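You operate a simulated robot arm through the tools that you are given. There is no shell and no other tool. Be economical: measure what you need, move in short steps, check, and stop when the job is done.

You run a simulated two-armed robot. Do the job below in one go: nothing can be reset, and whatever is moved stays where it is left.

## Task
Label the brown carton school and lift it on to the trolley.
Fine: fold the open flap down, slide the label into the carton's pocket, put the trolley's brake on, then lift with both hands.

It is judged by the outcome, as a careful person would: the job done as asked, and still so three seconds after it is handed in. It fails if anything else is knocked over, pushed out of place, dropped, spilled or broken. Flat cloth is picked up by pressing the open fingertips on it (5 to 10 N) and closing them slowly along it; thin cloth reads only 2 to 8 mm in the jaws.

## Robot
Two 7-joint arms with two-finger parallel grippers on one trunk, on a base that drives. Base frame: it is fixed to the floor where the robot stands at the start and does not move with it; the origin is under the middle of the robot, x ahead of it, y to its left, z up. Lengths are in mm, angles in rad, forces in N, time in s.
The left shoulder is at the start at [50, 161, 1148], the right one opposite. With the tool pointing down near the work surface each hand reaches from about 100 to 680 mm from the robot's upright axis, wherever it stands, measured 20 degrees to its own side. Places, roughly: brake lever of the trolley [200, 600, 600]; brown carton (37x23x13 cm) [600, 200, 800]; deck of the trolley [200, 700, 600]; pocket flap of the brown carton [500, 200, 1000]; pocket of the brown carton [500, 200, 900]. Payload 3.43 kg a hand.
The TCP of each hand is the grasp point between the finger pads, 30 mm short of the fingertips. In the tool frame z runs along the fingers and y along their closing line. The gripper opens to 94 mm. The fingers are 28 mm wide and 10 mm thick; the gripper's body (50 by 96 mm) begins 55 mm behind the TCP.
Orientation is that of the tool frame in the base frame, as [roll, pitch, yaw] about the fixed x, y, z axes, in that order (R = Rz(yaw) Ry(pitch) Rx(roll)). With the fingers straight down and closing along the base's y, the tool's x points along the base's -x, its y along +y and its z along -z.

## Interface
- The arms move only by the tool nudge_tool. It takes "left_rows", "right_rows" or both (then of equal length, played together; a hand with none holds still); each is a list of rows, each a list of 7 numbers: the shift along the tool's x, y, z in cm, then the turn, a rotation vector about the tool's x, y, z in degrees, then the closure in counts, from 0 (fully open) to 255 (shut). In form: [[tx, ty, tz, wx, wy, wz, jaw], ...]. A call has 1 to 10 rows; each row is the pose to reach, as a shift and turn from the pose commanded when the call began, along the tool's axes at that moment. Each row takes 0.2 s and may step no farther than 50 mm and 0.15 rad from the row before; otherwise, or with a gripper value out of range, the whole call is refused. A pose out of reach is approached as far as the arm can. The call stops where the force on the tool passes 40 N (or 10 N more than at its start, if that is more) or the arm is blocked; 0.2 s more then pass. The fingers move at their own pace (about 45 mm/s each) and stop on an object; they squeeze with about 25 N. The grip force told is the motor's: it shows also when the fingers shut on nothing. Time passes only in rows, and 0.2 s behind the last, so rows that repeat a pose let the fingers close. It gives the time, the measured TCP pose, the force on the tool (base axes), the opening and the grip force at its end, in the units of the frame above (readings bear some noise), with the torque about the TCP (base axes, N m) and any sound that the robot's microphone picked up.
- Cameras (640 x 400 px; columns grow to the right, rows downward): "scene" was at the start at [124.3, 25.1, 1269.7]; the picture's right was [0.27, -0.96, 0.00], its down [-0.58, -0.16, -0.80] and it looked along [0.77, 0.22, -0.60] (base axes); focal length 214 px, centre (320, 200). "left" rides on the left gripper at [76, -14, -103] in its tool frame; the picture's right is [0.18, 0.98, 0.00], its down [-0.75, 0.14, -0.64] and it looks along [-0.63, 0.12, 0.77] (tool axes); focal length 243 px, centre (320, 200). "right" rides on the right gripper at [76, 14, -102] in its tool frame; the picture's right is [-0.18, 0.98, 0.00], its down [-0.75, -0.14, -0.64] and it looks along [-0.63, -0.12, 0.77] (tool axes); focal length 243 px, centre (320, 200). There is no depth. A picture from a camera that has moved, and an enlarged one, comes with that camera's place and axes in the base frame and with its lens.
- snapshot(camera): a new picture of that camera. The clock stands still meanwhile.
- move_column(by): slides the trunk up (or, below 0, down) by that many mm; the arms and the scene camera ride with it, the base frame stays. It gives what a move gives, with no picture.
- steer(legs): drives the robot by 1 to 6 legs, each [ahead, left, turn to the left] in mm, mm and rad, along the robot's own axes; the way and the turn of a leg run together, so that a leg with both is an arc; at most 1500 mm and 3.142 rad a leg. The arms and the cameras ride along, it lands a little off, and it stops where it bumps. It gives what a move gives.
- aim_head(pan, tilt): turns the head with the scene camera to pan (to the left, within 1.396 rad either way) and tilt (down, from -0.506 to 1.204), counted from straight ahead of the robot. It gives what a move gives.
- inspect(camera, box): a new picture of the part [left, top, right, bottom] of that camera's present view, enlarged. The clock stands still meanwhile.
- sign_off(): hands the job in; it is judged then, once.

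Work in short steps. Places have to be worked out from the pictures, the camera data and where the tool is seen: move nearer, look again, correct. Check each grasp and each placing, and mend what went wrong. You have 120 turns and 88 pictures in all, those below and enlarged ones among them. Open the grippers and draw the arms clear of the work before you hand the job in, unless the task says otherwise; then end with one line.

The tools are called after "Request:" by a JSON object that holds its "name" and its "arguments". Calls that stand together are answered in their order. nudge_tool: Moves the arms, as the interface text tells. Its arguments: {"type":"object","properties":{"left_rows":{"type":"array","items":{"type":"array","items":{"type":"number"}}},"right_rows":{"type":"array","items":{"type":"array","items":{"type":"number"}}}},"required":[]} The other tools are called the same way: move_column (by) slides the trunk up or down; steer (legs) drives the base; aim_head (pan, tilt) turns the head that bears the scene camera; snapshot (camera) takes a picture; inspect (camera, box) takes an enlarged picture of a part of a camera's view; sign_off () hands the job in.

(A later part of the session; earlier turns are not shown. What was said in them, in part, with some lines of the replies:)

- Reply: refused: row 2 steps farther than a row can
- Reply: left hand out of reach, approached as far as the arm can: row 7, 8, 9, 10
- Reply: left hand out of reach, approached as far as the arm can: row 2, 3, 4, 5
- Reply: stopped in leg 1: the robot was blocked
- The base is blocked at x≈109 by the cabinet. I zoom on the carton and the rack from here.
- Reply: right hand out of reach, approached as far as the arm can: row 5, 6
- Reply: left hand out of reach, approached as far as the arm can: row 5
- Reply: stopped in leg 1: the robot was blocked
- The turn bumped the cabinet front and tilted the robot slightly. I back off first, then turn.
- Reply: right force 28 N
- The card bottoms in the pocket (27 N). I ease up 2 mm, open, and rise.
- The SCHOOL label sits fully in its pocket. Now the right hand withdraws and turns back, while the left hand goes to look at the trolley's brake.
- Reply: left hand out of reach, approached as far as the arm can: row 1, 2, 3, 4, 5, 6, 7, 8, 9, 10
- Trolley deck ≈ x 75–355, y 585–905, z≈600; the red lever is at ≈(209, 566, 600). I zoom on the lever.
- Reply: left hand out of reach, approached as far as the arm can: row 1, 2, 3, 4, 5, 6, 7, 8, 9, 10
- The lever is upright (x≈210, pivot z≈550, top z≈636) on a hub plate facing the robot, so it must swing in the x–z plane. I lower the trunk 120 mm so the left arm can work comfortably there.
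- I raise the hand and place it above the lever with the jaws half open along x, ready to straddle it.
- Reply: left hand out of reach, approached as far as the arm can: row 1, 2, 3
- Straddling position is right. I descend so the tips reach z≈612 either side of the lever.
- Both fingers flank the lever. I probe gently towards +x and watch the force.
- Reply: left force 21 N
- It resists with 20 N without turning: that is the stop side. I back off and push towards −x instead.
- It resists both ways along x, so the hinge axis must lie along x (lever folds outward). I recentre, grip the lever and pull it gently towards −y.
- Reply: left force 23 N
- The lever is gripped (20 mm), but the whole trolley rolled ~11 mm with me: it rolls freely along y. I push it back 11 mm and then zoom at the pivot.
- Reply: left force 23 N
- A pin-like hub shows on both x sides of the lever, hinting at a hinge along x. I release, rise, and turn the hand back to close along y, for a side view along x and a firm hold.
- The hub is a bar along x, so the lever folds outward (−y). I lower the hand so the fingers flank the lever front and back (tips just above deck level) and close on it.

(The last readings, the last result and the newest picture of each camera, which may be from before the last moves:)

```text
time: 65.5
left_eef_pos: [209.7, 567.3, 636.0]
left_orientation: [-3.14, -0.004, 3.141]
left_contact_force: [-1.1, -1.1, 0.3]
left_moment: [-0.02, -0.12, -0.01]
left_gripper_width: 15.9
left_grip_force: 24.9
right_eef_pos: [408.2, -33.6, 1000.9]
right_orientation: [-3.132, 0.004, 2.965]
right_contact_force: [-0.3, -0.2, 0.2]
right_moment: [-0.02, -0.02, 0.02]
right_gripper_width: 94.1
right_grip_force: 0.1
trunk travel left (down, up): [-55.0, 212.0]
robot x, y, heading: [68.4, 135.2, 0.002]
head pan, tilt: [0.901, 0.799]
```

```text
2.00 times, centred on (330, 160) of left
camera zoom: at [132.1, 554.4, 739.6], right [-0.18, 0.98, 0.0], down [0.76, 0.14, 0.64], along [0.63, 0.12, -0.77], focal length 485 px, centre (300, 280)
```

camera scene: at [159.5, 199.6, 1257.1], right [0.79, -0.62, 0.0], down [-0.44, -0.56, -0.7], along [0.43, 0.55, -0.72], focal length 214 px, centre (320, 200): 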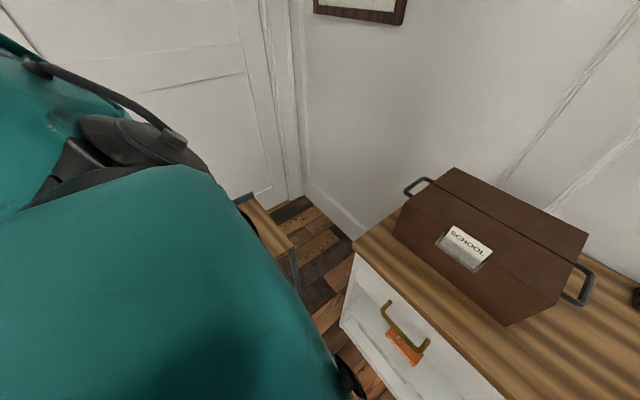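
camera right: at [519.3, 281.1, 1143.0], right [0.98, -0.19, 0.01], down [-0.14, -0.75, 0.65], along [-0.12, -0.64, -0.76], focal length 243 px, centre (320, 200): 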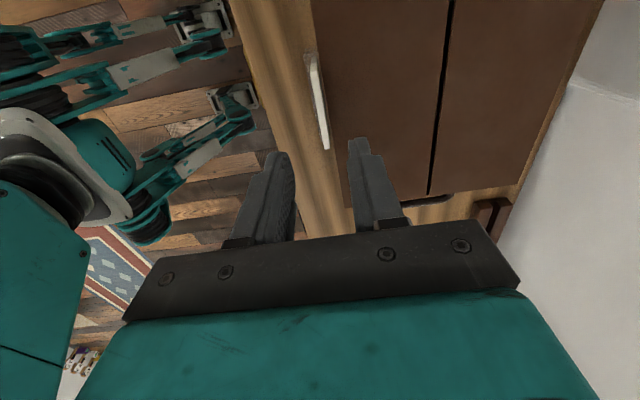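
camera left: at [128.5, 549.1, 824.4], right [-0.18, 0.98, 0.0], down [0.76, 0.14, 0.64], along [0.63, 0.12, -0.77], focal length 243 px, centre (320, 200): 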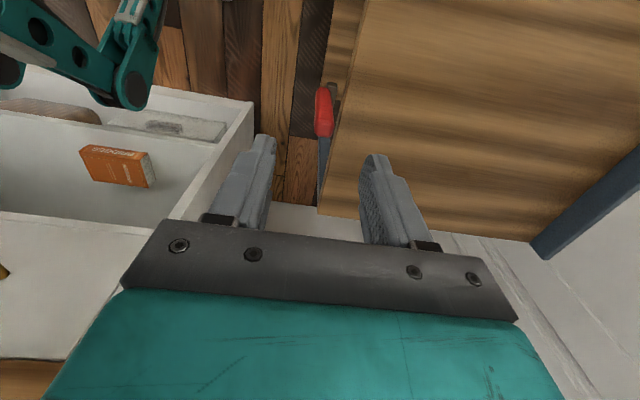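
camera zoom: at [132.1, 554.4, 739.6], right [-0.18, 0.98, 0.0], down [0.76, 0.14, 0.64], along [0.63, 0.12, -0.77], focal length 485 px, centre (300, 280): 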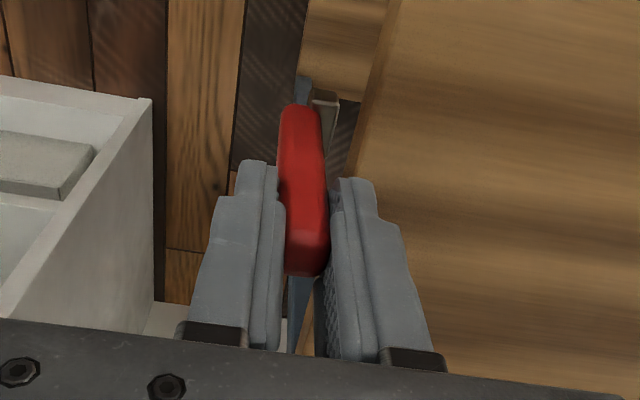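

Gripped front and back. I rotate the lever outward about its pivot (y≈566, z≈555) along an arc up to 32°.

Request:
{"name": "nudge_tool", "arguments": {"left_rows": [[0, -0.56, 0.02, -4, 0, 0, 255], [0, -1.13, 0.08, -8, 0, 0, 255], [0, -1.68, 0.18, -12, 0, 0, 255], [0, -2.23, 0.31, -16, 0, 0, 255], [0, -2.77, 0.49, -20, 0, 0, 255], [0, -3.29, 0.7, -24, 0, 0, 255], [0, -3.8, 0.95, -28, 0, 0, 255], [0, -4.29, 1.23, -32, 0, 0, 255]]}}

Request:
{"name": "snapshot", "arguments": {"camera": "left"}}

```text
time: 67.3
left_eef_pos: [208.4, 524.6, 626.4]
left_orientation: [2.582, -0.002, -3.14]
left_contact_force: [-4.1, -1.2, 18.7]
left_moment: [0.61, 0.2, 0.24]
left_gripper_width: 16.0
left_grip_force: 25.2
right_eef_pos: [407.0, -37.1, 1001.5]
right_orientation: [-3.135, 0.006, 2.965]
right_contact_force: [0.0, 0.3, 0.7]
right_moment: [-0.01, -0.02, 0.03]
right_gripper_width: 94.0
right_grip_force: 0.1
trunk travel left (down, up): [-55.0, 212.0]
robot x, y, heading: [71.7, 133.9, 0.004]
head pan, tilt: [0.901, 0.799]
```

```text
25 pictures are left
camera left: at [132.1, 457.4, 705.9], right [-0.18, 0.83, 0.52], down [0.76, -0.22, 0.62], along [0.63, 0.51, -0.59], focal length 243 px, centre (320, 200)
```

left: 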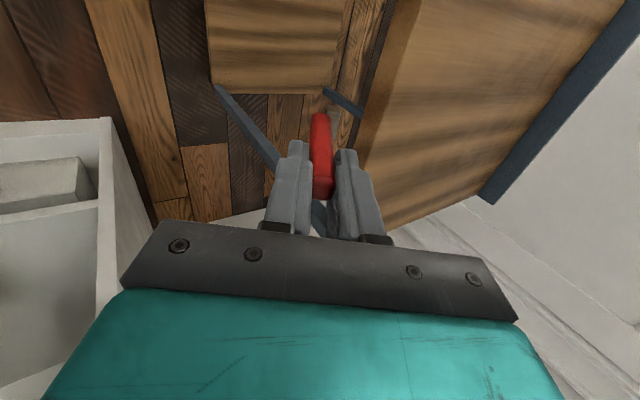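

The lever follows (now ~32° out) with little force. I continue the arc another 40°.

Request:
{"name": "nudge_tool", "arguments": {"left_rows": [[0, -0.56, -0.18, -4, 0, 0, 255], [0, -1.13, -0.15, -8, 0, 0, 255], [0, -1.68, -0.05, -12, 0, 0, 255], [0, -2.23, 0.08, -16, 0, 0, 255], [0, -2.77, 0.26, -20, 0, 0, 255], [0, -3.29, 0.47, -24, 0, 0, 255], [0, -3.8, 0.72, -28, 0, 0, 255], [0, -4.29, 1.0, -32, 0, 0, 255], [0, -4.76, 1.32, -36, 0, 0, 255], [0, -5.2, 1.67, -40, 0, 0, 255]]}}

Request:
{"name": "snapshot", "arguments": {"camera": "left"}}

```text
time: 69.5
left_eef_pos: [209.9, 507.5, 613.6]
left_orientation: [2.307, -0.005, 3.141]
left_contact_force: [-7.8, -0.9, -0.2]
left_moment: [-0.9, -0.14, 0.09]
left_gripper_width: 15.7
left_grip_force: 25.2
left hand out of reach, approached as far as the arm can: row 5, 6, 7, 8, 9, 10
right_eef_pos: [407.6, -33.7, 1001.7]
right_orientation: [-3.131, 0.006, 2.965]
right_contact_force: [0.1, -0.8, -0.1]
right_moment: [0.02, -0.01, 0.01]
right_gripper_width: 93.8
right_grip_force: 0.0
trunk travel left (down, up): [-55.0, 212.0]
robot x, y, heading: [67.6, 136.4, 0.002]
head pan, tilt: [0.901, 0.799]
```

```text
24 pictures are left
camera left: at [132.0, 421.6, 672.0], right [-0.18, 0.66, 0.73], down [0.76, -0.38, 0.53], along [0.63, 0.65, -0.43], focal length 243 px, centre (320, 200)
```

left: 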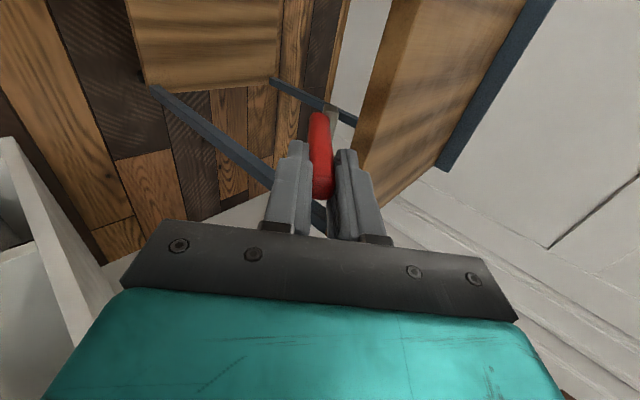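

The arm reached its limit at ~48°. I open, back off along the fingers, and turn the hand upright again to press the lever down from above.

Request:
{"name": "nudge_tool", "arguments": {"left_rows": [[0, 0, 0, 0, 0, 0, 130], [0, 0, 0, 0, 0, 0, 110], [0, 0, -4, 0, 0, 0, 110], [0, 0, -8, 4, 0, 0, 110], [0, 0, -9, 12, 0, 0, 150], [0, 0, -9, 20, 0, 0, 255], [0, 0, -9, 28, 0, 0, 255], [0, 0, -9, 36, 0, 0, 255], [0, 0, -9, 44, 0, 0, 255], [0, 0, -9, 47.8, 0, 0, 255]]}}

Request:
{"name": "snapshot", "arguments": {"camera": "left"}}

```text
time: 71.7
left_eef_pos: [218.1, 449.9, 659.3]
left_orientation: [3.14, -0.004, -3.14]
left_contact_force: [0.5, 0.0, 0.2]
left_moment: [-0.03, 0.01, -0.06]
left_gripper_width: 0.1
left_grip_force: 24.9
left hand out of reach, approached as far as the arm can: row 3, 6, 7, 8, 9, 10
right_eef_pos: [408.1, -33.9, 1000.7]
right_orientation: [-3.133, 0.005, 2.966]
right_contact_force: [-0.3, 0.5, 0.1]
right_moment: [0.01, 0.02, 0.0]
right_gripper_width: 94.0
right_grip_force: 0.0
trunk travel left (down, up): [-55.0, 212.0]
robot x, y, heading: [69.1, 137.4, 0.003]
head pan, tilt: [0.901, 0.799]
```

```text
23 pictures are left
camera left: at [141.6, 435.4, 760.7], right [-0.18, 0.98, 0.0], down [0.76, 0.14, 0.64], along [0.63, 0.12, -0.77], focal length 243 px, centre (320, 200)
```

left: 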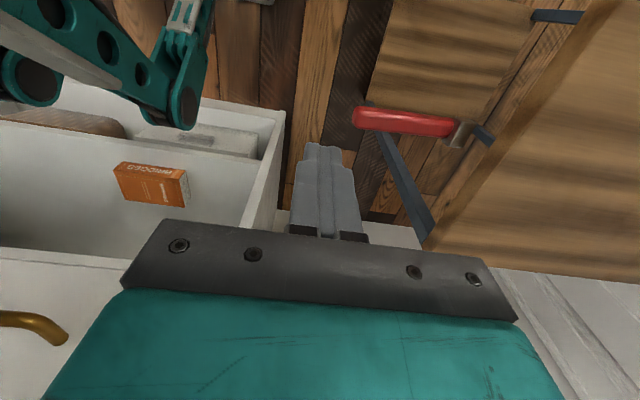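

The lever now lies nearly horizontal (end ≈ y 480, z 568): it dropped on. I press gently on its end from above to confirm it is at its stop.

Request:
{"name": "nudge_tool", "arguments": {"left_rows": [[0.9, 4, 0, 0, 0, 0, 255], [0.9, 4.5, 2.5, 0, 0, 0, 255], [0.9, 4.5, 4.2, 0, 0, 0, 255], [0.9, 4.5, 5, 0, 0, 0, 255], [0.9, 4.5, 5.5, 0, 0, 0, 255], [0.9, 4.5, 6, 0, 0, 0, 255]]}}

Request:
{"name": "snapshot", "arguments": {"camera": "left"}}

```text
time: 73.0
left_eef_pos: [208.6, 493.7, 604.7]
left_orientation: [3.138, 0.0, -3.139]
left_contact_force: [-4.1, 4.3, 37.1]
left_moment: [-0.2, 0.14, -0.05]
left_gripper_width: 0.0
left_grip_force: 24.9
right_eef_pos: [407.2, -36.9, 1002.5]
right_orientation: [-3.134, 0.004, 2.965]
right_contact_force: [-0.3, -0.4, -0.9]
right_moment: [0.0, -0.02, 0.03]
right_gripper_width: 93.9
right_grip_force: 0.1
trunk travel left (down, up): [-55.0, 212.0]
robot x, y, heading: [67.4, 136.3, 0.004]
head pan, tilt: [0.901, 0.799]
stopped in row 6 (left hand): the force on the tool passed its limit (the readings are from after the stop); the commanded pose is now the measured one
```

```text
22 pictures are left
camera left: at [131.8, 478.0, 706.9], right [-0.19, 0.98, 0.0], down [0.75, 0.14, 0.64], along [0.63, 0.12, -0.77], focal length 243 px, centre (320, 200)
```

left: 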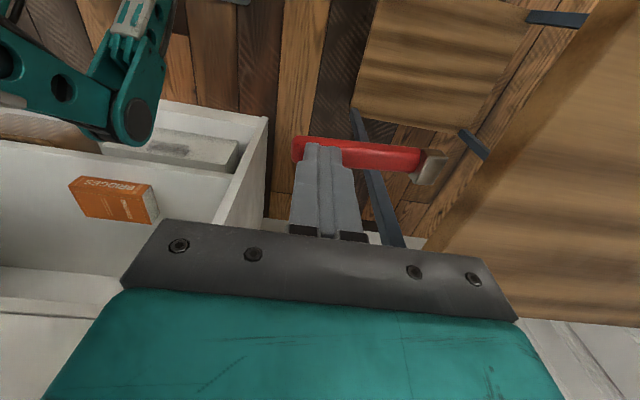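

The lever is hard against its stop (37 N): brake on, with the trolley still in place. I raise the left hand off and raise the trunk, then prepare for the lift.

Request:
{"name": "nudge_tool", "arguments": {"left_rows": [[0, 0, -3, 0, 0, 0, 255], [0, -3, -7, 0, 0, 0, 200], [-3, -6, -10, 0, 0, 0, 100], [-6, -8, -13, 0, 0, 0, 0], [-8, -9, -17, 0, 0, 0, 0], [-9, -9, -20, 0, 0, 0, 0]], "right_rows": [[0, 0, 0, 0, 0, -2, 0], [0, 0, -2, 0, 0, -4, 0], [0, 0, -4, 0, 0, -6, 0], [0, 0, -4, 0, 0, -8, 0], [0, 0, -4, 0, 0, -10, 0], [0, 0, -4, 0, 0, -10, 0]]}}

Request:
{"name": "move_column", "arguments": {"by": 140}}

Request:
{"name": "aim_head", "arguments": {"pan": 1.15, "tilt": 0.85}}

Request:
{"name": "snapshot", "arguments": {"camera": "scene"}}

```text
refused: row 3 steps farther than a row can; nothing moved
```

```text
time: 74.7
left_eef_pos: [208.7, 493.2, 742.5]
left_orientation: [3.141, -0.002, 3.141]
left_contact_force: [-0.3, 0.8, 0.3]
left_moment: [0.02, 0.0, 0.04]
left_gripper_width: 0.0
left_grip_force: 25.0
right_eef_pos: [406.8, -36.5, 1141.0]
right_orientation: [-3.133, 0.006, 2.965]
right_contact_force: [0.2, 0.6, 0.6]
right_moment: [-0.01, -0.01, 0.0]
right_gripper_width: 94.1
right_grip_force: 0.0
trunk travel left (down, up): [-195.0, 72.0]
robot x, y, heading: [70.7, 135.9, 0.006]
head pan, tilt: [0.901, 0.799]
```

```text
time: 75.5
left_eef_pos: [207.7, 493.8, 742.1]
left_orientation: [3.137, -0.002, -3.141]
left_contact_force: [-0.4, 0.7, -0.3]
left_moment: [-0.03, -0.01, 0.02]
left_gripper_width: 0.2
left_grip_force: 25.0
right_eef_pos: [407.1, -35.1, 1142.0]
right_orientation: [-3.133, 0.007, 2.965]
right_contact_force: [-0.9, 0.4, -0.5]
right_moment: [-0.01, 0.0, 0.0]
right_gripper_width: 94.0
right_grip_force: 0.2
trunk travel left (down, up): [-195.0, 72.0]
robot x, y, heading: [68.1, 134.8, 0.005]
head pan, tilt: [1.15, 0.85]
```

```text
21 pictures are left
camera scene: at [141.2, 207.8, 1273.1], right [0.91, -0.41, 0.0], down [-0.3, -0.69, -0.66], along [0.27, 0.6, -0.75], focal length 214 px, centre (320, 200)
```

scene: 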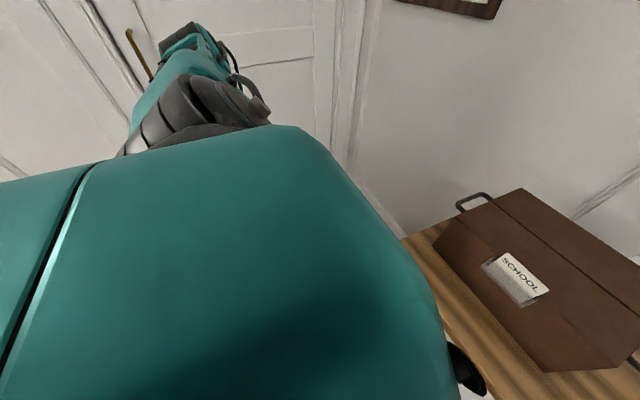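

The trunk rise already lifted the hand off. I bring the left hand up and forward towards the carton's left end and square the right hand.

Request:
{"name": "nudge_tool", "arguments": {"left_rows": [[0, -0.5, -4, 0, 0, 0, 200], [-2, -1.5, -8, 0, 0, 0, 100], [-4, -3, -12, 0, 0, 0, 0], [-6.5, -4.5, -16, 0, 0, 0, 0], [-9, -6, -20, 0, 0, 0, 0], [-11.5, -7.5, -24, 0, 0, 0, 0], [-14, -9, -27, 0, 0, 0, 0], [-17, -10, -29, 0, 0, 0, 0], [-20, -11, -30, 0, 0, 0, 0]], "right_rows": [[0, 0, 1, 0, 0, -1, 0], [0, 0, 2, 0, 0, -2, 0], [0, 0, 3, 0, 0, -3.5, 0], [0, 0, 4, 0, 0, -5, 0], [0, 0, 5, 0, 0, -6, 0], [0, 0, 6, 0, 0, -7, 0], [0, 0, 7, 0, 0, -8, 0], [0, 0, 8, 0, 0, -9, 0], [0, 0, 9, 0, 0, -10, 0]]}}

Request:
{"name": "steer", "arguments": {"legs": [[25, 70, 0]]}}

Request:
{"name": "aim_head", "arguments": {"pan": 0.0, "tilt": 0.75}}

Request:
{"name": "snapshot", "arguments": {"camera": "scene"}}

```text
time: 77.5
left_eef_pos: [409.2, 380.5, 1041.8]
left_orientation: [3.137, -0.003, -3.141]
left_contact_force: [0.0, 0.3, -0.3]
left_moment: [-0.01, -0.03, 0.02]
left_gripper_width: 93.9
left_grip_force: 0.0
left hand out of reach, approached as far as the arm can: row 3, 4, 5, 6
right_eef_pos: [406.7, -36.2, 1052.1]
right_orientation: [-3.132, 0.003, 3.141]
right_contact_force: [-0.7, 1.2, 0.5]
right_moment: [-0.06, 0.01, 0.0]
right_gripper_width: 94.1
right_grip_force: 0.1
trunk travel left (down, up): [-195.0, 72.0]
robot x, y, heading: [64.5, 134.6, 0.003]
head pan, tilt: [1.15, 0.85]
```

```text
time: 78.5
left_eef_pos: [433.5, 451.7, 1041.6]
left_orientation: [3.139, -0.002, -3.14]
left_contact_force: [0.2, 0.7, 0.5]
left_moment: [-0.02, 0.02, 0.04]
left_gripper_width: 94.1
left_grip_force: 0.1
right_eef_pos: [432.3, 35.1, 1051.9]
right_orientation: [-3.131, 0.005, 3.14]
right_contact_force: [-0.1, 0.2, 0.7]
right_moment: [-0.06, 0.0, 0.01]
right_gripper_width: 93.7
right_grip_force: 0.1
trunk travel left (down, up): [-195.0, 72.0]
robot x, y, heading: [96.3, 202.3, 0.006]
head pan, tilt: [1.15, 0.85]
```

```text
time: 79.9
left_eef_pos: [432.7, 450.0, 1042.2]
left_orientation: [3.14, -0.002, -3.14]
left_contact_force: [0.5, -0.2, 0.3]
left_moment: [0.03, -0.01, -0.03]
left_gripper_width: 93.9
left_grip_force: 0.1
right_eef_pos: [432.1, 35.0, 1051.3]
right_orientation: [-3.132, 0.005, 3.139]
right_contact_force: [-0.3, -0.4, 0.4]
right_moment: [0.01, 0.01, -0.01]
right_gripper_width: 93.9
right_grip_force: 0.0
trunk travel left (down, up): [-195.0, 72.0]
robot x, y, heading: [94.9, 205.0, 0.006]
head pan, tilt: [0.0, 0.75]
```

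```text
20 pictures are left
camera scene: at [216.9, 206.6, 1281.1], right [0.01, -1.0, 0.0], down [-0.68, 0.0, -0.73], along [0.73, 0.0, -0.68], focal length 214 px, centre (320, 200)
```

scene: 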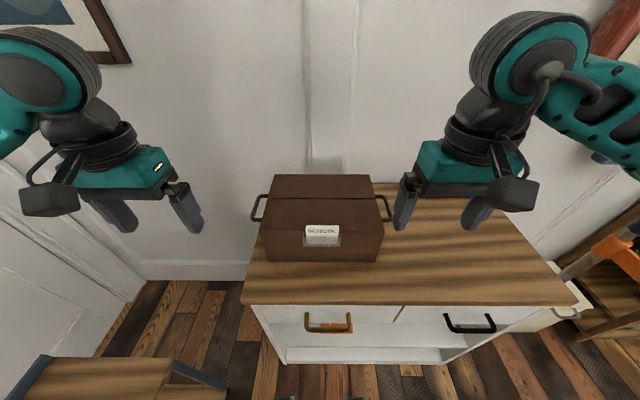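

The handles show symmetrically at y≈383 and y≈22, x≈627. I bring both hands above them (tips still above the carton top) and look with both gripper cameras.

Request:
{"name": "nudge_tool", "arguments": {"left_rows": [[-4, -1.4, 0.5, 0, 0, 0, 0], [-8, -2.8, 1, 0, 0, 0, 0], [-12, -4.2, 2, 0, 0, 0, 0], [-16, -5.6, 4, 0, 0, 0, 0], [-19.4, -6.7, 6.5, 0, 0, 0, 0], [-19.4, -6.7, 8, 0, 0, 0, 0]], "right_rows": [[-4, -0.3, 0.5, 0, 0, 0, 0], [-8, -0.6, 1, 0, 0, 0, 0], [-12, -0.9, 2, 0, 0, 0, 0], [-16, -1.2, 4, 0, 0, 0, 0], [-19.4, -1.3, 6.5, 0, 0, 0, 0], [-19.4, -1.3, 9, 0, 0, 0, 0]]}}

Request:
{"name": "snapshot", "arguments": {"camera": "left"}}

Request:
{"name": "snapshot", "arguments": {"camera": "right"}}

```text
time: 81.3
left_eef_pos: [627.4, 386.8, 958.8]
left_orientation: [3.14, -0.001, 3.141]
left_contact_force: [1.5, 0.0, 0.8]
left_moment: [0.0, -0.03, -0.02]
left_gripper_width: 94.1
left_grip_force: 0.1
right_eef_pos: [628.6, 19.3, 962.9]
right_orientation: [-3.131, 0.006, 3.139]
right_contact_force: [0.0, 0.2, -0.1]
right_moment: [0.02, 0.01, -0.01]
right_gripper_width: 94.2
right_grip_force: 0.0
trunk travel left (down, up): [-195.0, 72.0]
robot x, y, heading: [97.3, 207.6, 0.005]
head pan, tilt: [0.0, 0.75]
```

```text
19 pictures are left
camera left: at [551.0, 371.7, 1061.7], right [-0.18, 0.98, 0.0], down [0.75, 0.14, 0.64], along [0.63, 0.12, -0.77], focal length 243 px, centre (320, 200)
```

left: 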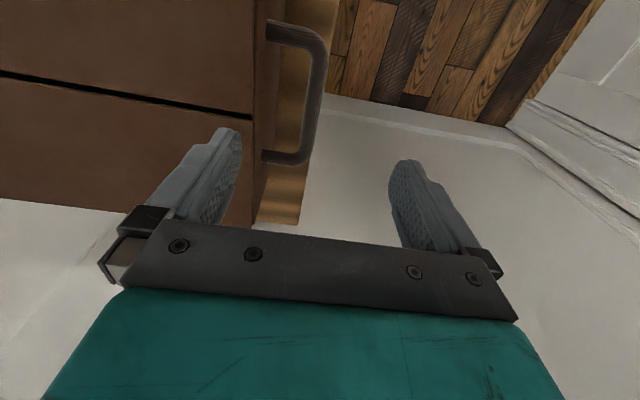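

```text
18 pictures are left
camera right: at [549.7, 35.0, 1065.5], right [0.19, 0.98, -0.01], down [0.75, -0.14, 0.65], along [0.63, -0.13, -0.76], focal length 243 px, centre (320, 200)
```

right: 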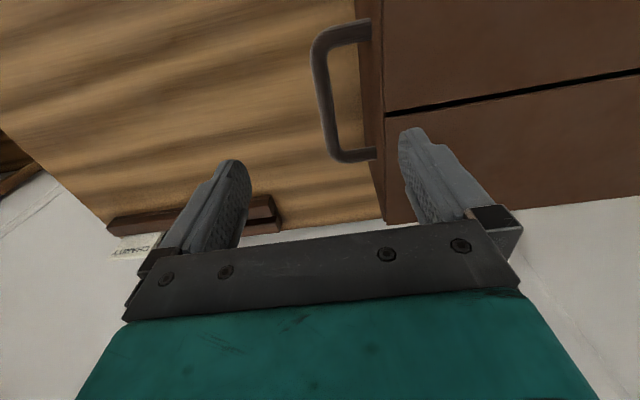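

Bars at y≈378 and y≈24, x≈622, z≈862, with ~35 mm between bar and carton side. I narrow the jaws to 35 mm, centre over the bars and descend most of the way.

Request:
{"name": "nudge_tool", "arguments": {"left_rows": [[0.3, -0.5, 0, 0, 0, 0, 160], [0.5, -0.9, 0, 0, 0, 0, 160], [0.5, -0.9, 0, 0, 0, 0, 160], [0.5, -0.9, 0, 0, 0, 0, 160], [0.5, -0.9, 2.5, 0, 0, 0, 160], [0.5, -0.9, 4.2, 0, 0, 0, 160]], "right_rows": [[0.4, 0.3, 0, 0, 0, 0, 160], [0.7, 0.5, 0, 0, 0, 0, 160], [0.7, 0.5, 0, 0, 0, 0, 160], [0.7, 0.5, 0, 0, 0, 0, 160], [0.7, 0.5, 2.7, 0, 0, 0, 160], [0.7, 0.5, 4.6, 0, 0, 0, 160]]}}

Request:
{"name": "snapshot", "arguments": {"camera": "left"}}

Request:
{"name": "snapshot", "arguments": {"camera": "right"}}

```text
time: 82.7
left_eef_pos: [623.9, 374.4, 919.1]
left_orientation: [3.14, -0.002, -3.139]
left_contact_force: [0.3, 0.4, -0.2]
left_moment: [-0.02, 0.0, -0.01]
left_gripper_width: 35.0
left_grip_force: 0.0
right_eef_pos: [619.4, 24.2, 917.3]
right_orientation: [-3.131, 0.003, 3.138]
right_contact_force: [-0.1, 0.4, 1.3]
right_moment: [0.0, 0.01, 0.03]
right_gripper_width: 35.1
right_grip_force: 0.1
trunk travel left (down, up): [-195.0, 72.0]
robot x, y, heading: [97.8, 204.2, 0.006]
head pan, tilt: [0.0, 0.75]
```

```text
17 pictures are left
camera left: at [546.4, 361.0, 1020.6], right [-0.19, 0.98, 0.0], down [0.75, 0.14, 0.64], along [0.63, 0.12, -0.77], focal length 243 px, centre (320, 200)
```

left: 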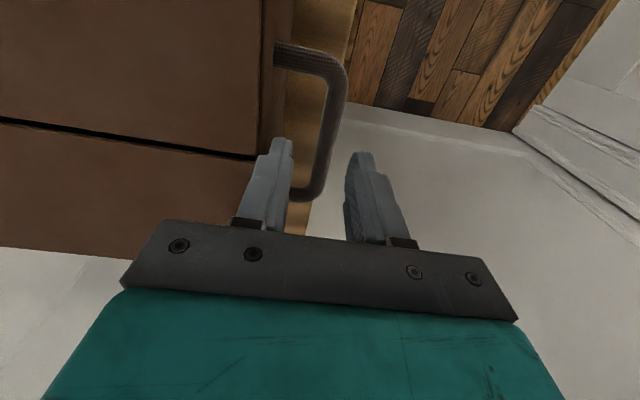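

```text
16 pictures are left
camera right: at [541.9, 38.5, 1020.0], right [0.19, 0.98, -0.01], down [0.75, -0.14, 0.65], along [0.63, -0.13, -0.76], focal length 243 px, centre (320, 200)
```

right: 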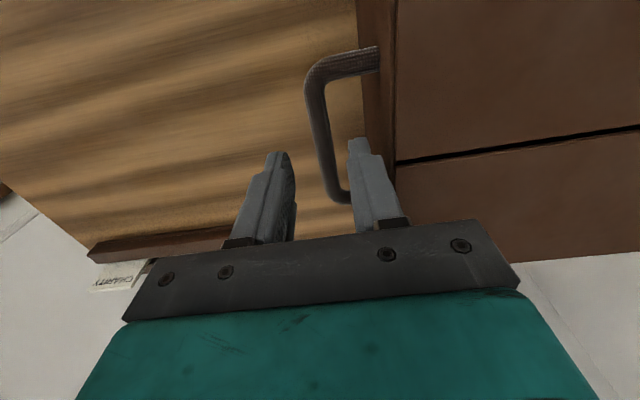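

Alignment is good (bars at y≈377.5 and 26.4, z≈866). I correct 2–3 mm, descend around the bars and close both hands.

Request:
{"name": "nudge_tool", "arguments": {"left_rows": [[0.2, 0.3, 1.5, 0, 0, 0, 160], [0.2, 0.3, 3, 0, 0, 0, 160], [0.2, 0.3, 4.3, 0, 0, 0, 160], [0.2, 0.3, 5.2, 0, 0, 0, 160], [0.2, 0.3, 5.2, 0, 0, 0, 210], [0.2, 0.3, 5.2, 0, 0, 0, 255], [0.2, 0.3, 5.2, 0, 0, 0, 255], [0.2, 0.3, 5.2, 0, 0, 0, 255]], "right_rows": [[-0.2, 0.2, 1.5, 0, 0, 0, 160], [-0.2, 0.2, 3, 0, 0, 0, 160], [-0.2, 0.2, 4.2, 0, 0, 0, 160], [-0.2, 0.2, 5.0, 0, 0, 0, 160], [-0.2, 0.2, 5.0, 0, 0, 0, 210], [-0.2, 0.2, 5.0, 0, 0, 0, 255], [-0.2, 0.2, 5.0, 0, 0, 0, 255], [-0.2, 0.2, 5.0, 0, 0, 0, 255]]}}

Request:
{"name": "snapshot", "arguments": {"camera": "scene"}}

```text
time: 84.5
left_eef_pos: [618.5, 377.8, 865.8]
left_orientation: [3.139, -0.001, -3.141]
left_contact_force: [-1.3, -6.1, 0.1]
left_moment: [0.05, -0.29, 0.03]
left_gripper_width: 16.1
left_grip_force: 24.6
right_eef_pos: [622.4, 26.0, 867.0]
right_orientation: [-3.132, 0.004, 3.141]
right_contact_force: [0.8, 5.1, 0.7]
right_moment: [-0.05, -0.27, 0.03]
right_gripper_width: 15.9
right_grip_force: 25.0
trunk travel left (down, up): [-195.0, 72.0]
robot x, y, heading: [96.4, 208.0, 0.005]
head pan, tilt: [0.0, 0.75]
```

```text
15 pictures are left
camera scene: at [217.2, 206.4, 1281.0], right [0.0, -1.0, 0.0], down [-0.68, 0.0, -0.73], along [0.73, 0.0, -0.68], focal length 214 px, centre (320, 200)
```

scene: 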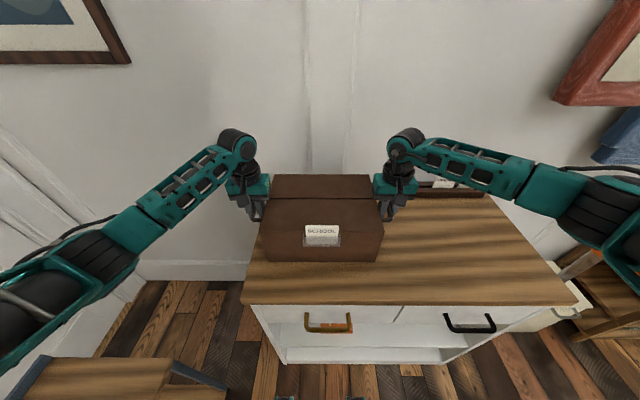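

Both handles are gripped (16 mm). I lift first 15 mm with the column to feel the weight.

Request:
{"name": "move_column", "arguments": {"by": 15}}

Request:
{"name": "move_column", "arguments": {"by": 50}}

Request:
{"name": "snapshot", "arguments": {"camera": "scene"}}

```text
time: 85.1
left_eef_pos: [620.6, 378.4, 881.1]
left_orientation: [3.141, -0.003, 3.14]
left_contact_force: [0.7, -8.6, -4.0]
left_moment: [0.08, -0.07, -0.01]
left_gripper_width: 16.0
left_grip_force: 24.6
right_eef_pos: [622.8, 25.9, 880.7]
right_orientation: [-3.132, 0.004, -3.142]
right_contact_force: [-1.1, 8.5, -5.7]
right_moment: [-0.08, 0.0, 0.04]
right_gripper_width: 16.2
right_grip_force: 24.7
trunk travel left (down, up): [-210.0, 57.0]
robot x, y, heading: [91.4, 206.4, 0.005]
head pan, tilt: [0.0, 0.75]
```

```text
time: 86.0
left_eef_pos: [619.6, 379.6, 931.3]
left_orientation: [3.139, -0.003, 3.141]
left_contact_force: [0.5, -12.0, -4.0]
left_moment: [0.13, 0.02, 0.0]
left_gripper_width: 16.2
left_grip_force: 24.7
right_eef_pos: [623.3, 26.4, 930.8]
right_orientation: [-3.133, 0.003, 3.14]
right_contact_force: [-0.2, 11.7, -4.9]
right_moment: [-0.12, -0.01, 0.03]
right_gripper_width: 15.9
right_grip_force: 25.0
trunk travel left (down, up): [-260.0, 7.0]
robot x, y, heading: [96.1, 204.0, 0.009]
head pan, tilt: [0.0, 0.75]
```

```text
14 pictures are left
camera scene: at [218.0, 206.5, 1346.0], right [0.0, -1.0, 0.0], down [-0.68, 0.0, -0.73], along [0.73, 0.0, -0.68], focal length 214 px, centre (320, 200)
```

scene: 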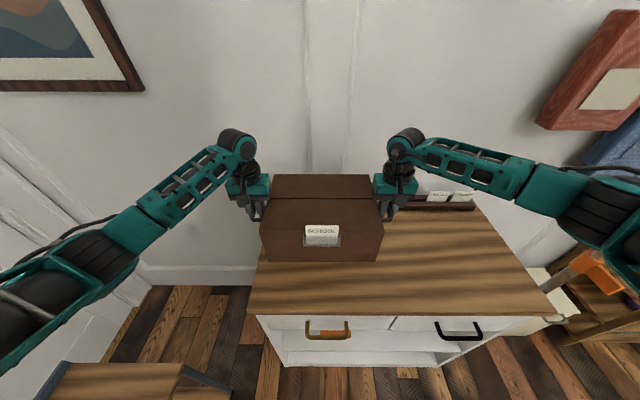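

The carton is up level and light (~0.9 kg). I relax the slight pull between the hands, then back away from the cabinet.

Request:
{"name": "nudge_tool", "arguments": {"left_rows": [[0, -0.1, 0, 0, 0, 0, 255], [0, -0.2, 0, 0, 0, 0, 255]], "right_rows": [[0, 0.1, 0, 0, 0, 0, 255], [0, 0.2, 0, 0, 0, 0, 255]]}}

Request:
{"name": "steer", "arguments": {"legs": [[-110, 0, 0]]}}

Request:
{"name": "steer", "arguments": {"legs": [[0, 0, 0.785], [0, 0, 0.78]]}}

Request:
{"name": "snapshot", "arguments": {"camera": "scene"}}

```text
time: 86.6
left_eef_pos: [619.0, 379.7, 931.6]
left_orientation: [3.136, -0.004, -3.138]
left_contact_force: [0.9, -3.0, -4.4]
left_moment: [0.02, 0.04, -0.08]
left_gripper_width: 16.1
left_grip_force: 25.1
right_eef_pos: [622.9, 26.1, 930.4]
right_orientation: [-3.129, 0.004, 3.139]
right_contact_force: [0.0, 3.3, -4.0]
right_moment: [-0.07, -0.1, 0.17]
right_gripper_width: 16.2
right_grip_force: 24.8
trunk travel left (down, up): [-260.0, 7.0]
robot x, y, heading: [95.9, 201.1, 0.007]
head pan, tilt: [0.0, 0.75]
```

```text
time: 87.8
left_eef_pos: [509.2, 377.8, 932.3]
left_orientation: [3.136, -0.002, -3.139]
left_contact_force: [0.7, 10.7, -4.5]
left_moment: [-0.11, -0.04, -0.03]
left_gripper_width: 16.0
left_grip_force: 24.8
right_eef_pos: [511.7, 25.1, 933.4]
right_orientation: [-3.129, 0.004, 3.138]
right_contact_force: [-0.8, -10.2, -4.0]
right_moment: [0.11, -0.02, 0.2]
right_gripper_width: 16.2
right_grip_force: 25.6
trunk travel left (down, up): [-260.0, 7.0]
robot x, y, heading: [-16.7, 203.7, 0.006]
head pan, tilt: [0.0, 0.75]
```

```text
time: 92.3
left_eef_pos: [-179.0, 733.9, 930.9]
left_orientation: [3.136, -0.003, -1.59]
left_contact_force: [-1.3, 0.9, -4.6]
left_moment: [0.06, -0.05, -0.05]
left_gripper_width: 16.0
left_grip_force: 24.6
right_eef_pos: [172.9, 728.9, 931.6]
right_orientation: [-3.129, 0.002, -1.597]
right_contact_force: [0.2, -0.5, -4.4]
right_moment: [0.01, 0.01, 0.18]
right_gripper_width: 16.1
right_grip_force: 24.8
trunk travel left (down, up): [-260.0, 7.0]
robot x, y, heading: [-12.3, 203.1, 1.553]
head pan, tilt: [0.0, 0.75]
```

```text
13 pictures are left
camera scene: at [-14.1, 329.1, 1346.0], right [1.0, -0.02, 0.0], down [-0.01, -0.68, -0.73], along [0.01, 0.73, -0.68], focal length 214 px, centre (320, 200)
```

scene: 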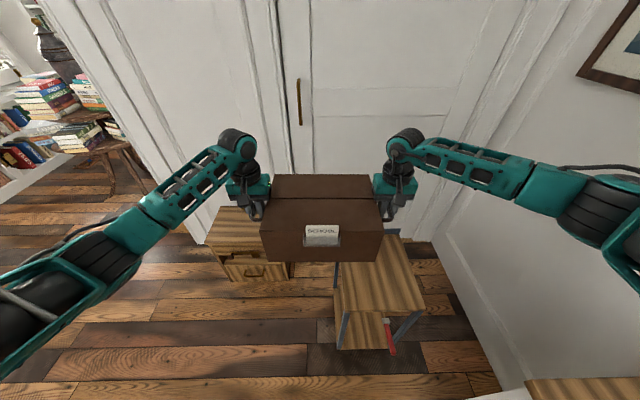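

A clear view: trolley ahead-right with the lever down. I sidestep right 90 mm and trim the heading.

Request:
{"name": "steer", "arguments": {"legs": [[0, -90, 0.018]]}}

Request:
{"name": "aim_head", "arguments": {"pan": -0.35, "tilt": 0.95}}

Request:
{"name": "snapshot", "arguments": {"camera": "scene"}}

```text
time: 93.4
left_eef_pos: [-99.0, 730.2, 931.4]
left_orientation: [3.137, -0.005, -1.572]
left_contact_force: [0.9, 0.8, -4.1]
left_moment: [-0.01, 0.05, 0.0]
left_gripper_width: 16.3
left_grip_force: 24.5
right_eef_pos: [251.5, 731.8, 931.2]
right_orientation: [-3.128, 0.001, -1.579]
right_contact_force: [-0.4, 0.4, -4.2]
right_moment: [0.03, 0.07, 0.21]
right_gripper_width: 15.7
right_grip_force: 24.7
trunk travel left (down, up): [-260.0, 7.0]
robot x, y, heading: [69.1, 205.4, 1.563]
head pan, tilt: [0.0, 0.75]
```

```text
time: 94.2
left_eef_pos: [-100.8, 730.3, 931.0]
left_orientation: [3.136, -0.005, -1.573]
left_contact_force: [1.1, 0.2, -4.9]
left_moment: [0.0, 0.02, -0.06]
left_gripper_width: 16.0
left_grip_force: 25.2
right_eef_pos: [251.5, 731.5, 930.0]
right_orientation: [-3.129, 0.001, -1.581]
right_contact_force: [-0.6, -1.0, -3.9]
right_moment: [0.01, 0.0, 0.15]
right_gripper_width: 16.0
right_grip_force: 25.0
trunk travel left (down, up): [-260.0, 7.0]
robot x, y, heading: [70.9, 203.6, 1.569]
head pan, tilt: [-0.351, 0.949]
```

```text
12 pictures are left
camera scene: at [97.5, 313.7, 1330.5], right [0.94, -0.34, 0.0], down [-0.28, -0.76, -0.58], along [0.2, 0.55, -0.81], focal length 214 px, centre (320, 200)
```

scene: 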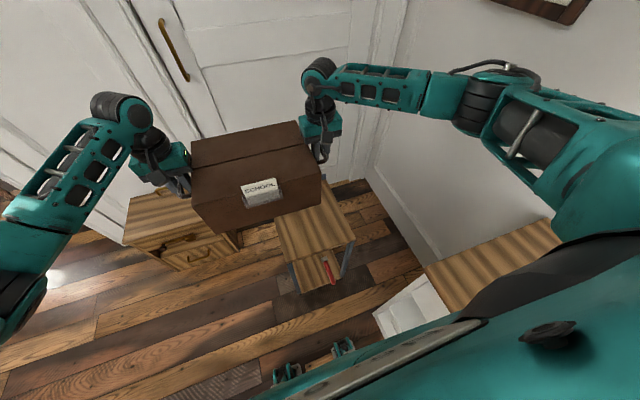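

The carton centre is at x≈75; the deck centre is x≈215. I shift both hands together 140 mm to the right (+x).

Request:
{"name": "nudge_tool", "arguments": {"left_rows": [[0, -1.5, 0, 0, 0, 0, 255], [0, -3.3, 0, 0, 0, 0, 255], [0, -5.1, 0, 0, 0, 0, 255], [0, -6.9, 0, 0, 0, 0, 255], [0, -8.7, 0, 0, 0, 0, 255], [0, -10.5, 0, 0, 0, 0, 255], [0, -12.3, 0, 0, 0, 0, 255], [0, -13.5, 0, 0, 0, 0, 255], [0, -14, 0, 0, 0, 0, 255]], "right_rows": [[-0.01, -1.5, 0, 0, 0, 0, 255], [-0.03, -3.3, 0, 0, 0, 0, 255], [-0.05, -5.1, 0, 0, 0, 0, 255], [-0.07, -6.9, 0, 0, 0, 0, 255], [-0.09, -8.7, 0, 0, 0, 0, 255], [-0.1, -10.5, 0, 0, 0, 0, 255], [-0.12, -12.3, 0, 0, 0, 0, 255], [-0.13, -13.5, 0, 0, 0, 0, 255], [-0.14, -14, 0, 0, 0, 0, 255]]}}

Request:
{"name": "move_column", "arguments": {"by": -120}}

Request:
{"name": "snapshot", "arguments": {"camera": "scene"}}

```text
time: 96.2
left_eef_pos: [39.8, 730.1, 929.5]
left_orientation: [3.136, -0.004, -1.572]
left_contact_force: [2.1, -0.3, -3.7]
left_moment: [0.01, 0.01, -0.18]
left_gripper_width: 16.0
left_grip_force: 25.2
right_eef_pos: [391.8, 730.3, 932.4]
right_orientation: [-3.13, 0.004, -1.58]
right_contact_force: [-2.2, 1.3, -4.2]
right_moment: [0.02, -0.02, 0.07]
right_gripper_width: 16.0
right_grip_force: 25.1
trunk travel left (down, up): [-260.0, 7.0]
robot x, y, heading: [73.7, 201.0, 1.573]
head pan, tilt: [-0.351, 0.949]
```

```text
time: 97.7
left_eef_pos: [39.9, 729.9, 810.5]
left_orientation: [3.136, -0.005, -1.572]
left_contact_force: [2.5, -0.5, -3.7]
left_moment: [-0.02, 0.05, -0.17]
left_gripper_width: 16.1
left_grip_force: 25.3
right_eef_pos: [391.3, 730.2, 812.6]
right_orientation: [-3.129, 0.003, -1.578]
right_contact_force: [-2.9, 0.4, -4.0]
right_moment: [0.08, -0.06, 0.08]
right_gripper_width: 16.0
right_grip_force: 25.2
trunk travel left (down, up): [-140.0, 127.0]
robot x, y, heading: [68.0, 204.3, 1.57]
head pan, tilt: [-0.351, 0.949]
```

```text
11 pictures are left
camera scene: at [97.7, 313.4, 1210.6], right [0.94, -0.34, 0.0], down [-0.28, -0.76, -0.58], along [0.2, 0.55, -0.81], focal length 214 px, centre (320, 200)
```

scene: 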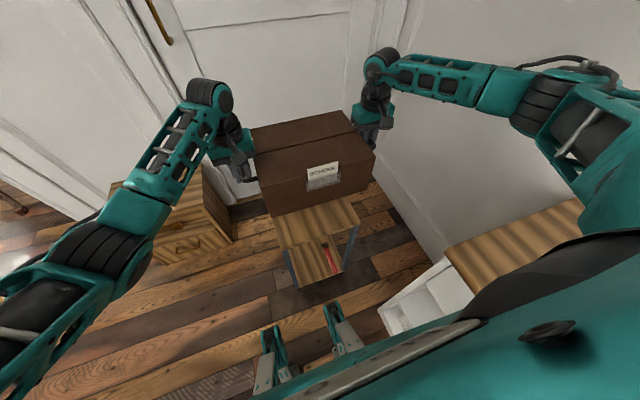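

The carton bottom is at z≈725. I zoom to check its alignment over the deck.

Request:
{"name": "inspect", "arguments": {"camera": "scene", "box": [230, 100, 410, 300]}}

```text
2.00 times, centred on (320, 200) of scene
camera zoom: at [97.7, 313.4, 1210.6], right [0.94, -0.34, 0.0], down [-0.28, -0.76, -0.58], along [0.2, 0.55, -0.81], focal length 429 px, centre (320, 200)
```

zoom: 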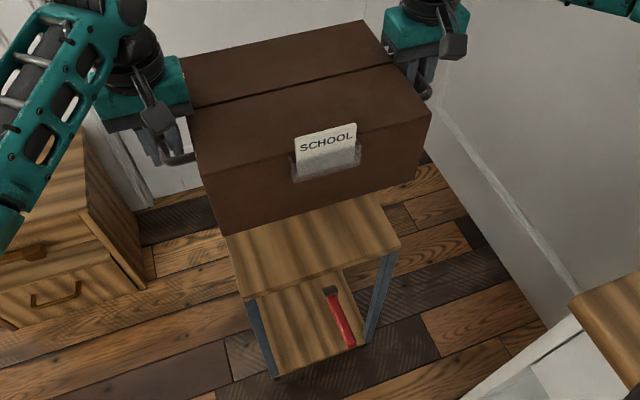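

The carton is over the deck, about 5 mm right of centre. I shift 5 mm left and lower 105 mm.

Request:
{"name": "nudge_tool", "arguments": {"left_rows": [[0, 0.25, 0, 0, 0, 0, 255], [0, 0.5, 0, 0, 0, 0, 255]], "right_rows": [[0, 0.25, 0, 0, 0, 0, 255], [0, 0.5, 0, 0, 0, 0, 255]]}}

Request:
{"name": "move_column", "arguments": {"by": -105}}

Request:
{"name": "inspect", "arguments": {"camera": "scene", "box": [230, 100, 410, 300]}}

```text
time: 98.3
left_eef_pos: [34.9, 728.6, 809.8]
left_orientation: [3.135, -0.004, -1.572]
left_contact_force: [4.3, -0.4, -4.4]
left_moment: [-0.05, 0.04, -0.2]
left_gripper_width: 16.3
left_grip_force: 25.6
right_eef_pos: [386.7, 730.0, 813.2]
right_orientation: [-3.129, 0.001, -1.583]
right_contact_force: [-4.1, 1.2, -5.9]
right_moment: [0.09, -0.04, 0.01]
right_gripper_width: 16.3
right_grip_force: 25.2
trunk travel left (down, up): [-140.0, 127.0]
robot x, y, heading: [71.5, 201.3, 1.57]
head pan, tilt: [-0.351, 0.949]
```

```text
time: 99.7
left_eef_pos: [34.6, 728.8, 705.1]
left_orientation: [3.135, -0.003, -1.574]
left_contact_force: [5.6, -0.4, -4.2]
left_moment: [0.12, 0.07, -0.14]
left_gripper_width: 16.2
left_grip_force: 25.5
right_eef_pos: [387.4, 730.3, 706.8]
right_orientation: [-3.128, 0.001, -1.581]
right_contact_force: [-5.4, -0.8, -4.8]
right_moment: [-0.02, -0.07, 0.06]
right_gripper_width: 15.9
right_grip_force: 24.9
trunk travel left (down, up): [-35.0, 232.0]
robot x, y, heading: [70.4, 202.1, 1.572]
head pan, tilt: [-0.351, 0.949]
```

```text
2.00 times, centred on (320, 200) of scene
camera zoom: at [97.6, 313.3, 1105.6], right [0.94, -0.34, 0.0], down [-0.28, -0.76, -0.58], along [0.2, 0.55, -0.81], focal length 429 px, centre (320, 200)
```

zoom: 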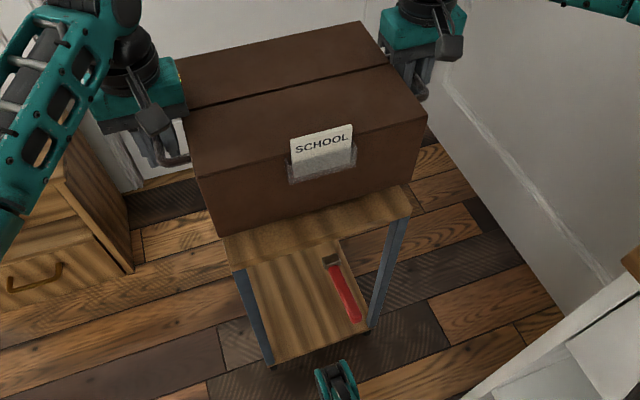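

Well centred, with ~20 mm to go. I lower in small steps until the weight transfers.

Request:
{"name": "move_column", "arguments": {"by": -13}}

Request:
{"name": "move_column", "arguments": {"by": -5}}

```text
time: 100.3
left_eef_pos: [35.4, 729.2, 692.3]
left_orientation: [3.136, -0.002, -1.575]
left_contact_force: [6.5, -0.1, -4.5]
left_moment: [0.07, 0.06, -0.14]
left_gripper_width: 15.9
left_grip_force: 25.0
right_eef_pos: [386.9, 729.7, 695.0]
right_orientation: [-3.13, 0.002, -1.58]
right_contact_force: [-7.5, -0.1, -4.7]
right_moment: [-0.01, -0.06, 0.04]
right_gripper_width: 16.0
right_grip_force: 24.9
trunk travel left (down, up): [-22.0, 245.0]
robot x, y, heading: [74.1, 204.8, 1.569]
head pan, tilt: [-0.351, 0.949]
```

```text
time: 100.8
left_eef_pos: [34.4, 729.5, 686.4]
left_orientation: [3.136, -0.005, -1.574]
left_contact_force: [6.0, -0.1, -3.6]
left_moment: [0.01, 0.03, -0.17]
left_gripper_width: 16.4
left_grip_force: 24.9
right_eef_pos: [388.1, 730.7, 689.6]
right_orientation: [-3.13, 0.003, -1.579]
right_contact_force: [-6.7, 0.6, -3.9]
right_moment: [0.04, -0.09, 0.08]
right_gripper_width: 16.1
right_grip_force: 25.6
trunk travel left (down, up): [-17.0, 250.0]
robot x, y, heading: [68.9, 202.6, 1.572]
head pan, tilt: [-0.351, 0.949]
```

No contact yet; I keep lowering in 4 mm steps.

Request:
{"name": "move_column", "arguments": {"by": -4}}

Request:
{"name": "move_column", "arguments": {"by": -4}}

```text
time: 101.4
left_eef_pos: [34.7, 729.2, 683.4]
left_orientation: [3.136, -0.002, -1.574]
left_contact_force: [7.3, 0.3, -4.3]
left_moment: [0.0, 0.08, -0.18]
left_gripper_width: 16.3
left_grip_force: 24.9
right_eef_pos: [387.5, 729.4, 684.3]
right_orientation: [-3.129, 0.001, -1.579]
right_contact_force: [-6.9, -0.2, -4.5]
right_moment: [0.07, -0.06, 0.05]
right_gripper_width: 16.1
right_grip_force: 25.3
trunk travel left (down, up): [-13.0, 254.0]
robot x, y, heading: [69.8, 202.8, 1.568]
head pan, tilt: [-0.351, 0.949]
```

```text
time: 101.9
left_eef_pos: [35.3, 729.2, 681.0]
left_orientation: [3.137, 0.002, -1.575]
left_contact_force: [7.4, -1.6, 11.8]
left_moment: [-0.62, 0.08, -0.18]
left_gripper_width: 16.2
left_grip_force: 24.8
right_eef_pos: [386.7, 729.5, 682.2]
right_orientation: [-3.13, 0.004, -1.581]
right_contact_force: [-4.6, 1.1, -1.2]
right_moment: [-0.58, -0.1, 0.01]
right_gripper_width: 16.3
right_grip_force: 24.9
trunk travel left (down, up): [-9.0, 258.0]
robot x, y, heading: [71.6, 206.2, 1.567]
head pan, tilt: [-0.351, 0.949]
```

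Left side touches; right is a hair high. I lower the right by 2 mm, raise the left by 1 mm, and look before opening.

Request:
{"name": "nudge_tool", "arguments": {"left_rows": [[0, 0, -0.05, 0, 0, 0, 255], [0, 0, -0.1, 0, 0, 0, 255]], "right_rows": [[0, 0, 0.1, 0, 0, 0, 255], [0, 0, 0.2, 0, 0, 0, 255]]}}

Request:
{"name": "inspect", "arguments": {"camera": "scene", "box": [230, 100, 410, 300]}}

```text
time: 102.5
left_eef_pos: [35.8, 729.6, 681.1]
left_orientation: [3.138, 0.004, -1.575]
left_contact_force: [8.6, 4.6, 11.8]
left_moment: [-0.31, 0.1, -0.12]
left_gripper_width: 16.2
left_grip_force: 24.9
right_eef_pos: [388.2, 729.7, 682.2]
right_orientation: [-3.129, 0.007, -1.582]
right_contact_force: [-1.4, -4.2, 14.3]
right_moment: [-0.65, -0.02, 0.08]
right_gripper_width: 16.2
right_grip_force: 24.8
trunk travel left (down, up): [-9.0, 258.0]
robot x, y, heading: [73.4, 204.9, 1.567]
head pan, tilt: [-0.351, 0.949]
```

```text
2.00 times, centred on (320, 200) of scene
camera zoom: at [97.6, 311.4, 1080.1], right [0.94, -0.35, 0.0], down [-0.28, -0.76, -0.58], along [0.2, 0.55, -0.81], focal length 429 px, centre (320, 200)
```

zoom: 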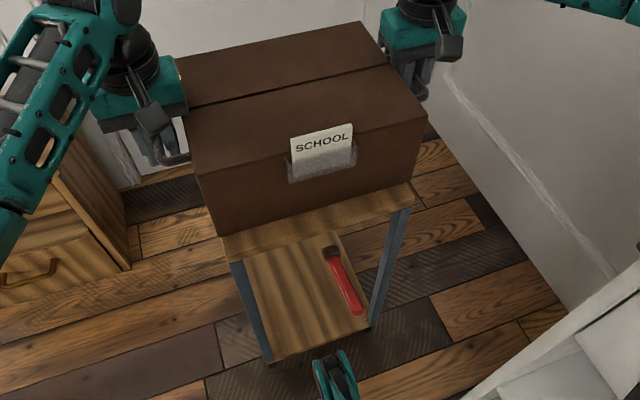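

It rests on the deck. I open both jaws to 35 mm (clear of the carton sides) and then raise the column.

Request:
{"name": "nudge_tool", "arguments": {"left_rows": [[0, 0, -0.1, 0, 0, 0, 210], [0, 0, -0.1, 0, 0, 0, 165], [0, 0, -0.1, 0, 0, 0, 165], [0, 0, -0.1, 0, 0, 0, 165]], "right_rows": [[0, 0, -0.1, 0, 0, 0, 210], [0, 0, -0.1, 0, 0, 0, 165], [0, 0, -0.1, 0, 0, 0, 165], [0, 0, -0.1, 0, 0, 0, 165]]}}

Request:
{"name": "snapshot", "arguments": {"camera": "left"}}

Request:
{"name": "snapshot", "arguments": {"camera": "right"}}

```text
time: 103.5
left_eef_pos: [34.8, 729.8, 680.5]
left_orientation: [3.138, 0.0, -1.572]
left_contact_force: [1.1, -0.8, 0.2]
left_moment: [-0.01, -0.04, 0.02]
left_gripper_width: 33.4
left_grip_force: 0.1
right_eef_pos: [386.9, 729.0, 679.2]
right_orientation: [-3.129, 0.004, -1.579]
right_contact_force: [-0.1, 0.2, -0.2]
right_moment: [0.03, -0.05, -0.01]
right_gripper_width: 33.0
right_grip_force: 0.1
trunk travel left (down, up): [-9.0, 258.0]
robot x, y, heading: [70.6, 203.8, 1.574]
head pan, tilt: [-0.351, 0.949]
```

```text
7 pictures are left
camera left: at [49.0, 653.3, 783.0], right [-0.98, -0.18, 0.01], down [-0.14, 0.76, 0.64], along [-0.12, 0.63, -0.77], focal length 243 px, centre (320, 200)
```

left: 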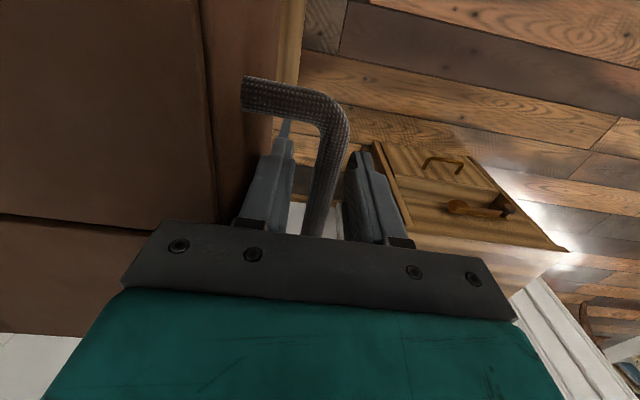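

```text
6 pictures are left
camera right: at [369.7, 652.2, 782.2], right [-0.98, 0.19, -0.01], down [0.14, 0.75, 0.65], along [0.13, 0.63, -0.76], focal length 243 px, centre (320, 200)
```

right: 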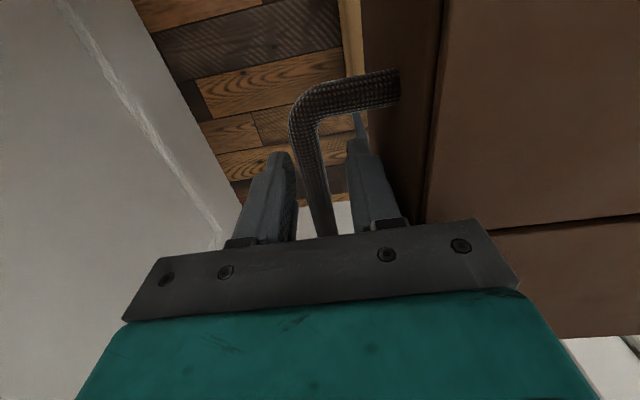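

Both fingers are free of the bars, and deck shows beyond the carton on both sides. I raise the column 200 mm.

Request:
{"name": "move_column", "arguments": {"by": 200}}

Request:
{"name": "snapshot", "arguments": {"camera": "scene"}}

```text
time: 105.7
left_eef_pos: [35.5, 728.4, 880.7]
left_orientation: [3.137, -0.001, -1.573]
left_contact_force: [-0.9, 0.0, -0.4]
left_moment: [0.03, -0.02, 0.01]
left_gripper_width: 33.3
left_grip_force: 0.0
right_eef_pos: [386.9, 729.6, 880.1]
right_orientation: [-3.13, 0.004, -1.579]
right_contact_force: [0.2, -0.5, 1.0]
right_moment: [0.01, 0.01, 0.02]
right_gripper_width: 32.9
right_grip_force: 0.1
trunk travel left (down, up): [-209.0, 58.0]
robot x, y, heading: [71.4, 202.0, 1.572]
head pan, tilt: [-0.351, 0.949]
```

```text
5 pictures are left
camera scene: at [97.5, 313.0, 1279.5], right [0.94, -0.34, 0.0], down [-0.28, -0.76, -0.58], along [0.2, 0.55, -0.81], focal length 214 px, centre (320, 200)
```

scene: 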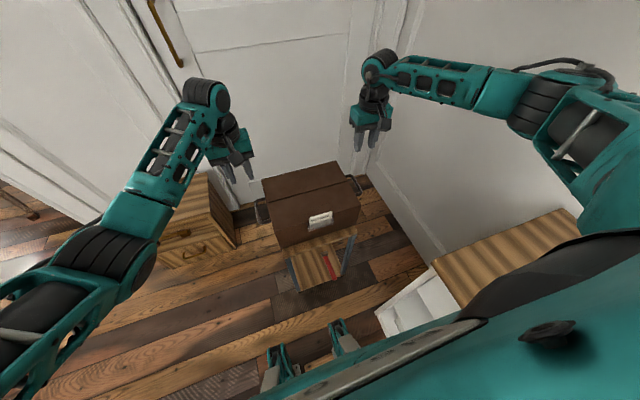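

The carton stands on the deck. I draw both arms back towards the robot, open, and take a last close look.

Request:
{"name": "nudge_tool", "arguments": {"left_rows": [[3, 0, -1, 0, 0, 0, 100], [7, 0, -2, 0, 0, 0, 0], [11, 0, -3, 0, 0, 0, 0], [15, 0, -4, 0, 0, 0, 0], [19, 0, -5, 0, 0, 0, 0], [22, 0, -5, 0, 0, 0, 0]], "right_rows": [[3, 0, -1, 0, 0, 0, 100], [7, 0, -2, 0, 0, 0, 0], [11, 0, -3, 0, 0, 0, 0], [15, 0, -4, 0, 0, 0, 0], [19, 0, -5, 0, 0, 0, 0], [22, 0, -5, 0, 0, 0, 0]]}}

Request:
{"name": "inspect", "arguments": {"camera": "scene", "box": [240, 140, 380, 300]}}

```text
time: 107.1
left_eef_pos: [35.1, 507.8, 931.5]
left_orientation: [3.138, -0.001, -1.574]
left_contact_force: [0.4, -0.2, -0.5]
left_moment: [-0.01, -0.01, 0.0]
left_gripper_width: 93.9
left_grip_force: 0.1
right_eef_pos: [384.0, 509.0, 926.9]
right_orientation: [-3.13, 0.004, -1.578]
right_contact_force: [-0.1, 0.7, 0.4]
right_moment: [0.03, -0.03, -0.01]
right_gripper_width: 93.8
right_grip_force: 0.1
trunk travel left (down, up): [-209.0, 58.0]
robot x, y, heading: [74.9, 202.9, 1.568]
head pan, tilt: [-0.351, 0.949]
```

```text
2.50 times, centred on (310, 220) of scene
camera zoom: at [97.5, 312.4, 1279.7], right [0.94, -0.34, 0.0], down [-0.28, -0.76, -0.58], along [0.2, 0.55, -0.81], focal length 536 px, centre (345, 150)
```

zoom: 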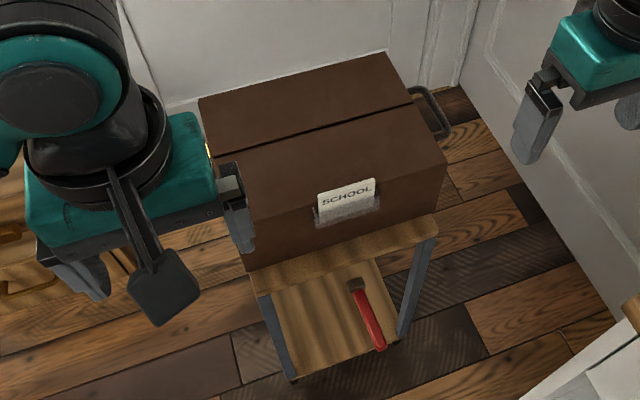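

The flap is shut, SCHOOL is in the pocket, the brake lever is down and the carton sits squarely on the deck with the arms clear. I hand the job in.

Request:
{"name": "sign_off", "arguments": {}}

```text
The job is handed in.
```

The carton is closed, labelled SCHOOL and standing on the trolley with the brake on, and both arms are clear of the work. The trolley rolled about 11 mm while I was finding the brake, and I pushed it back before setting the lever.
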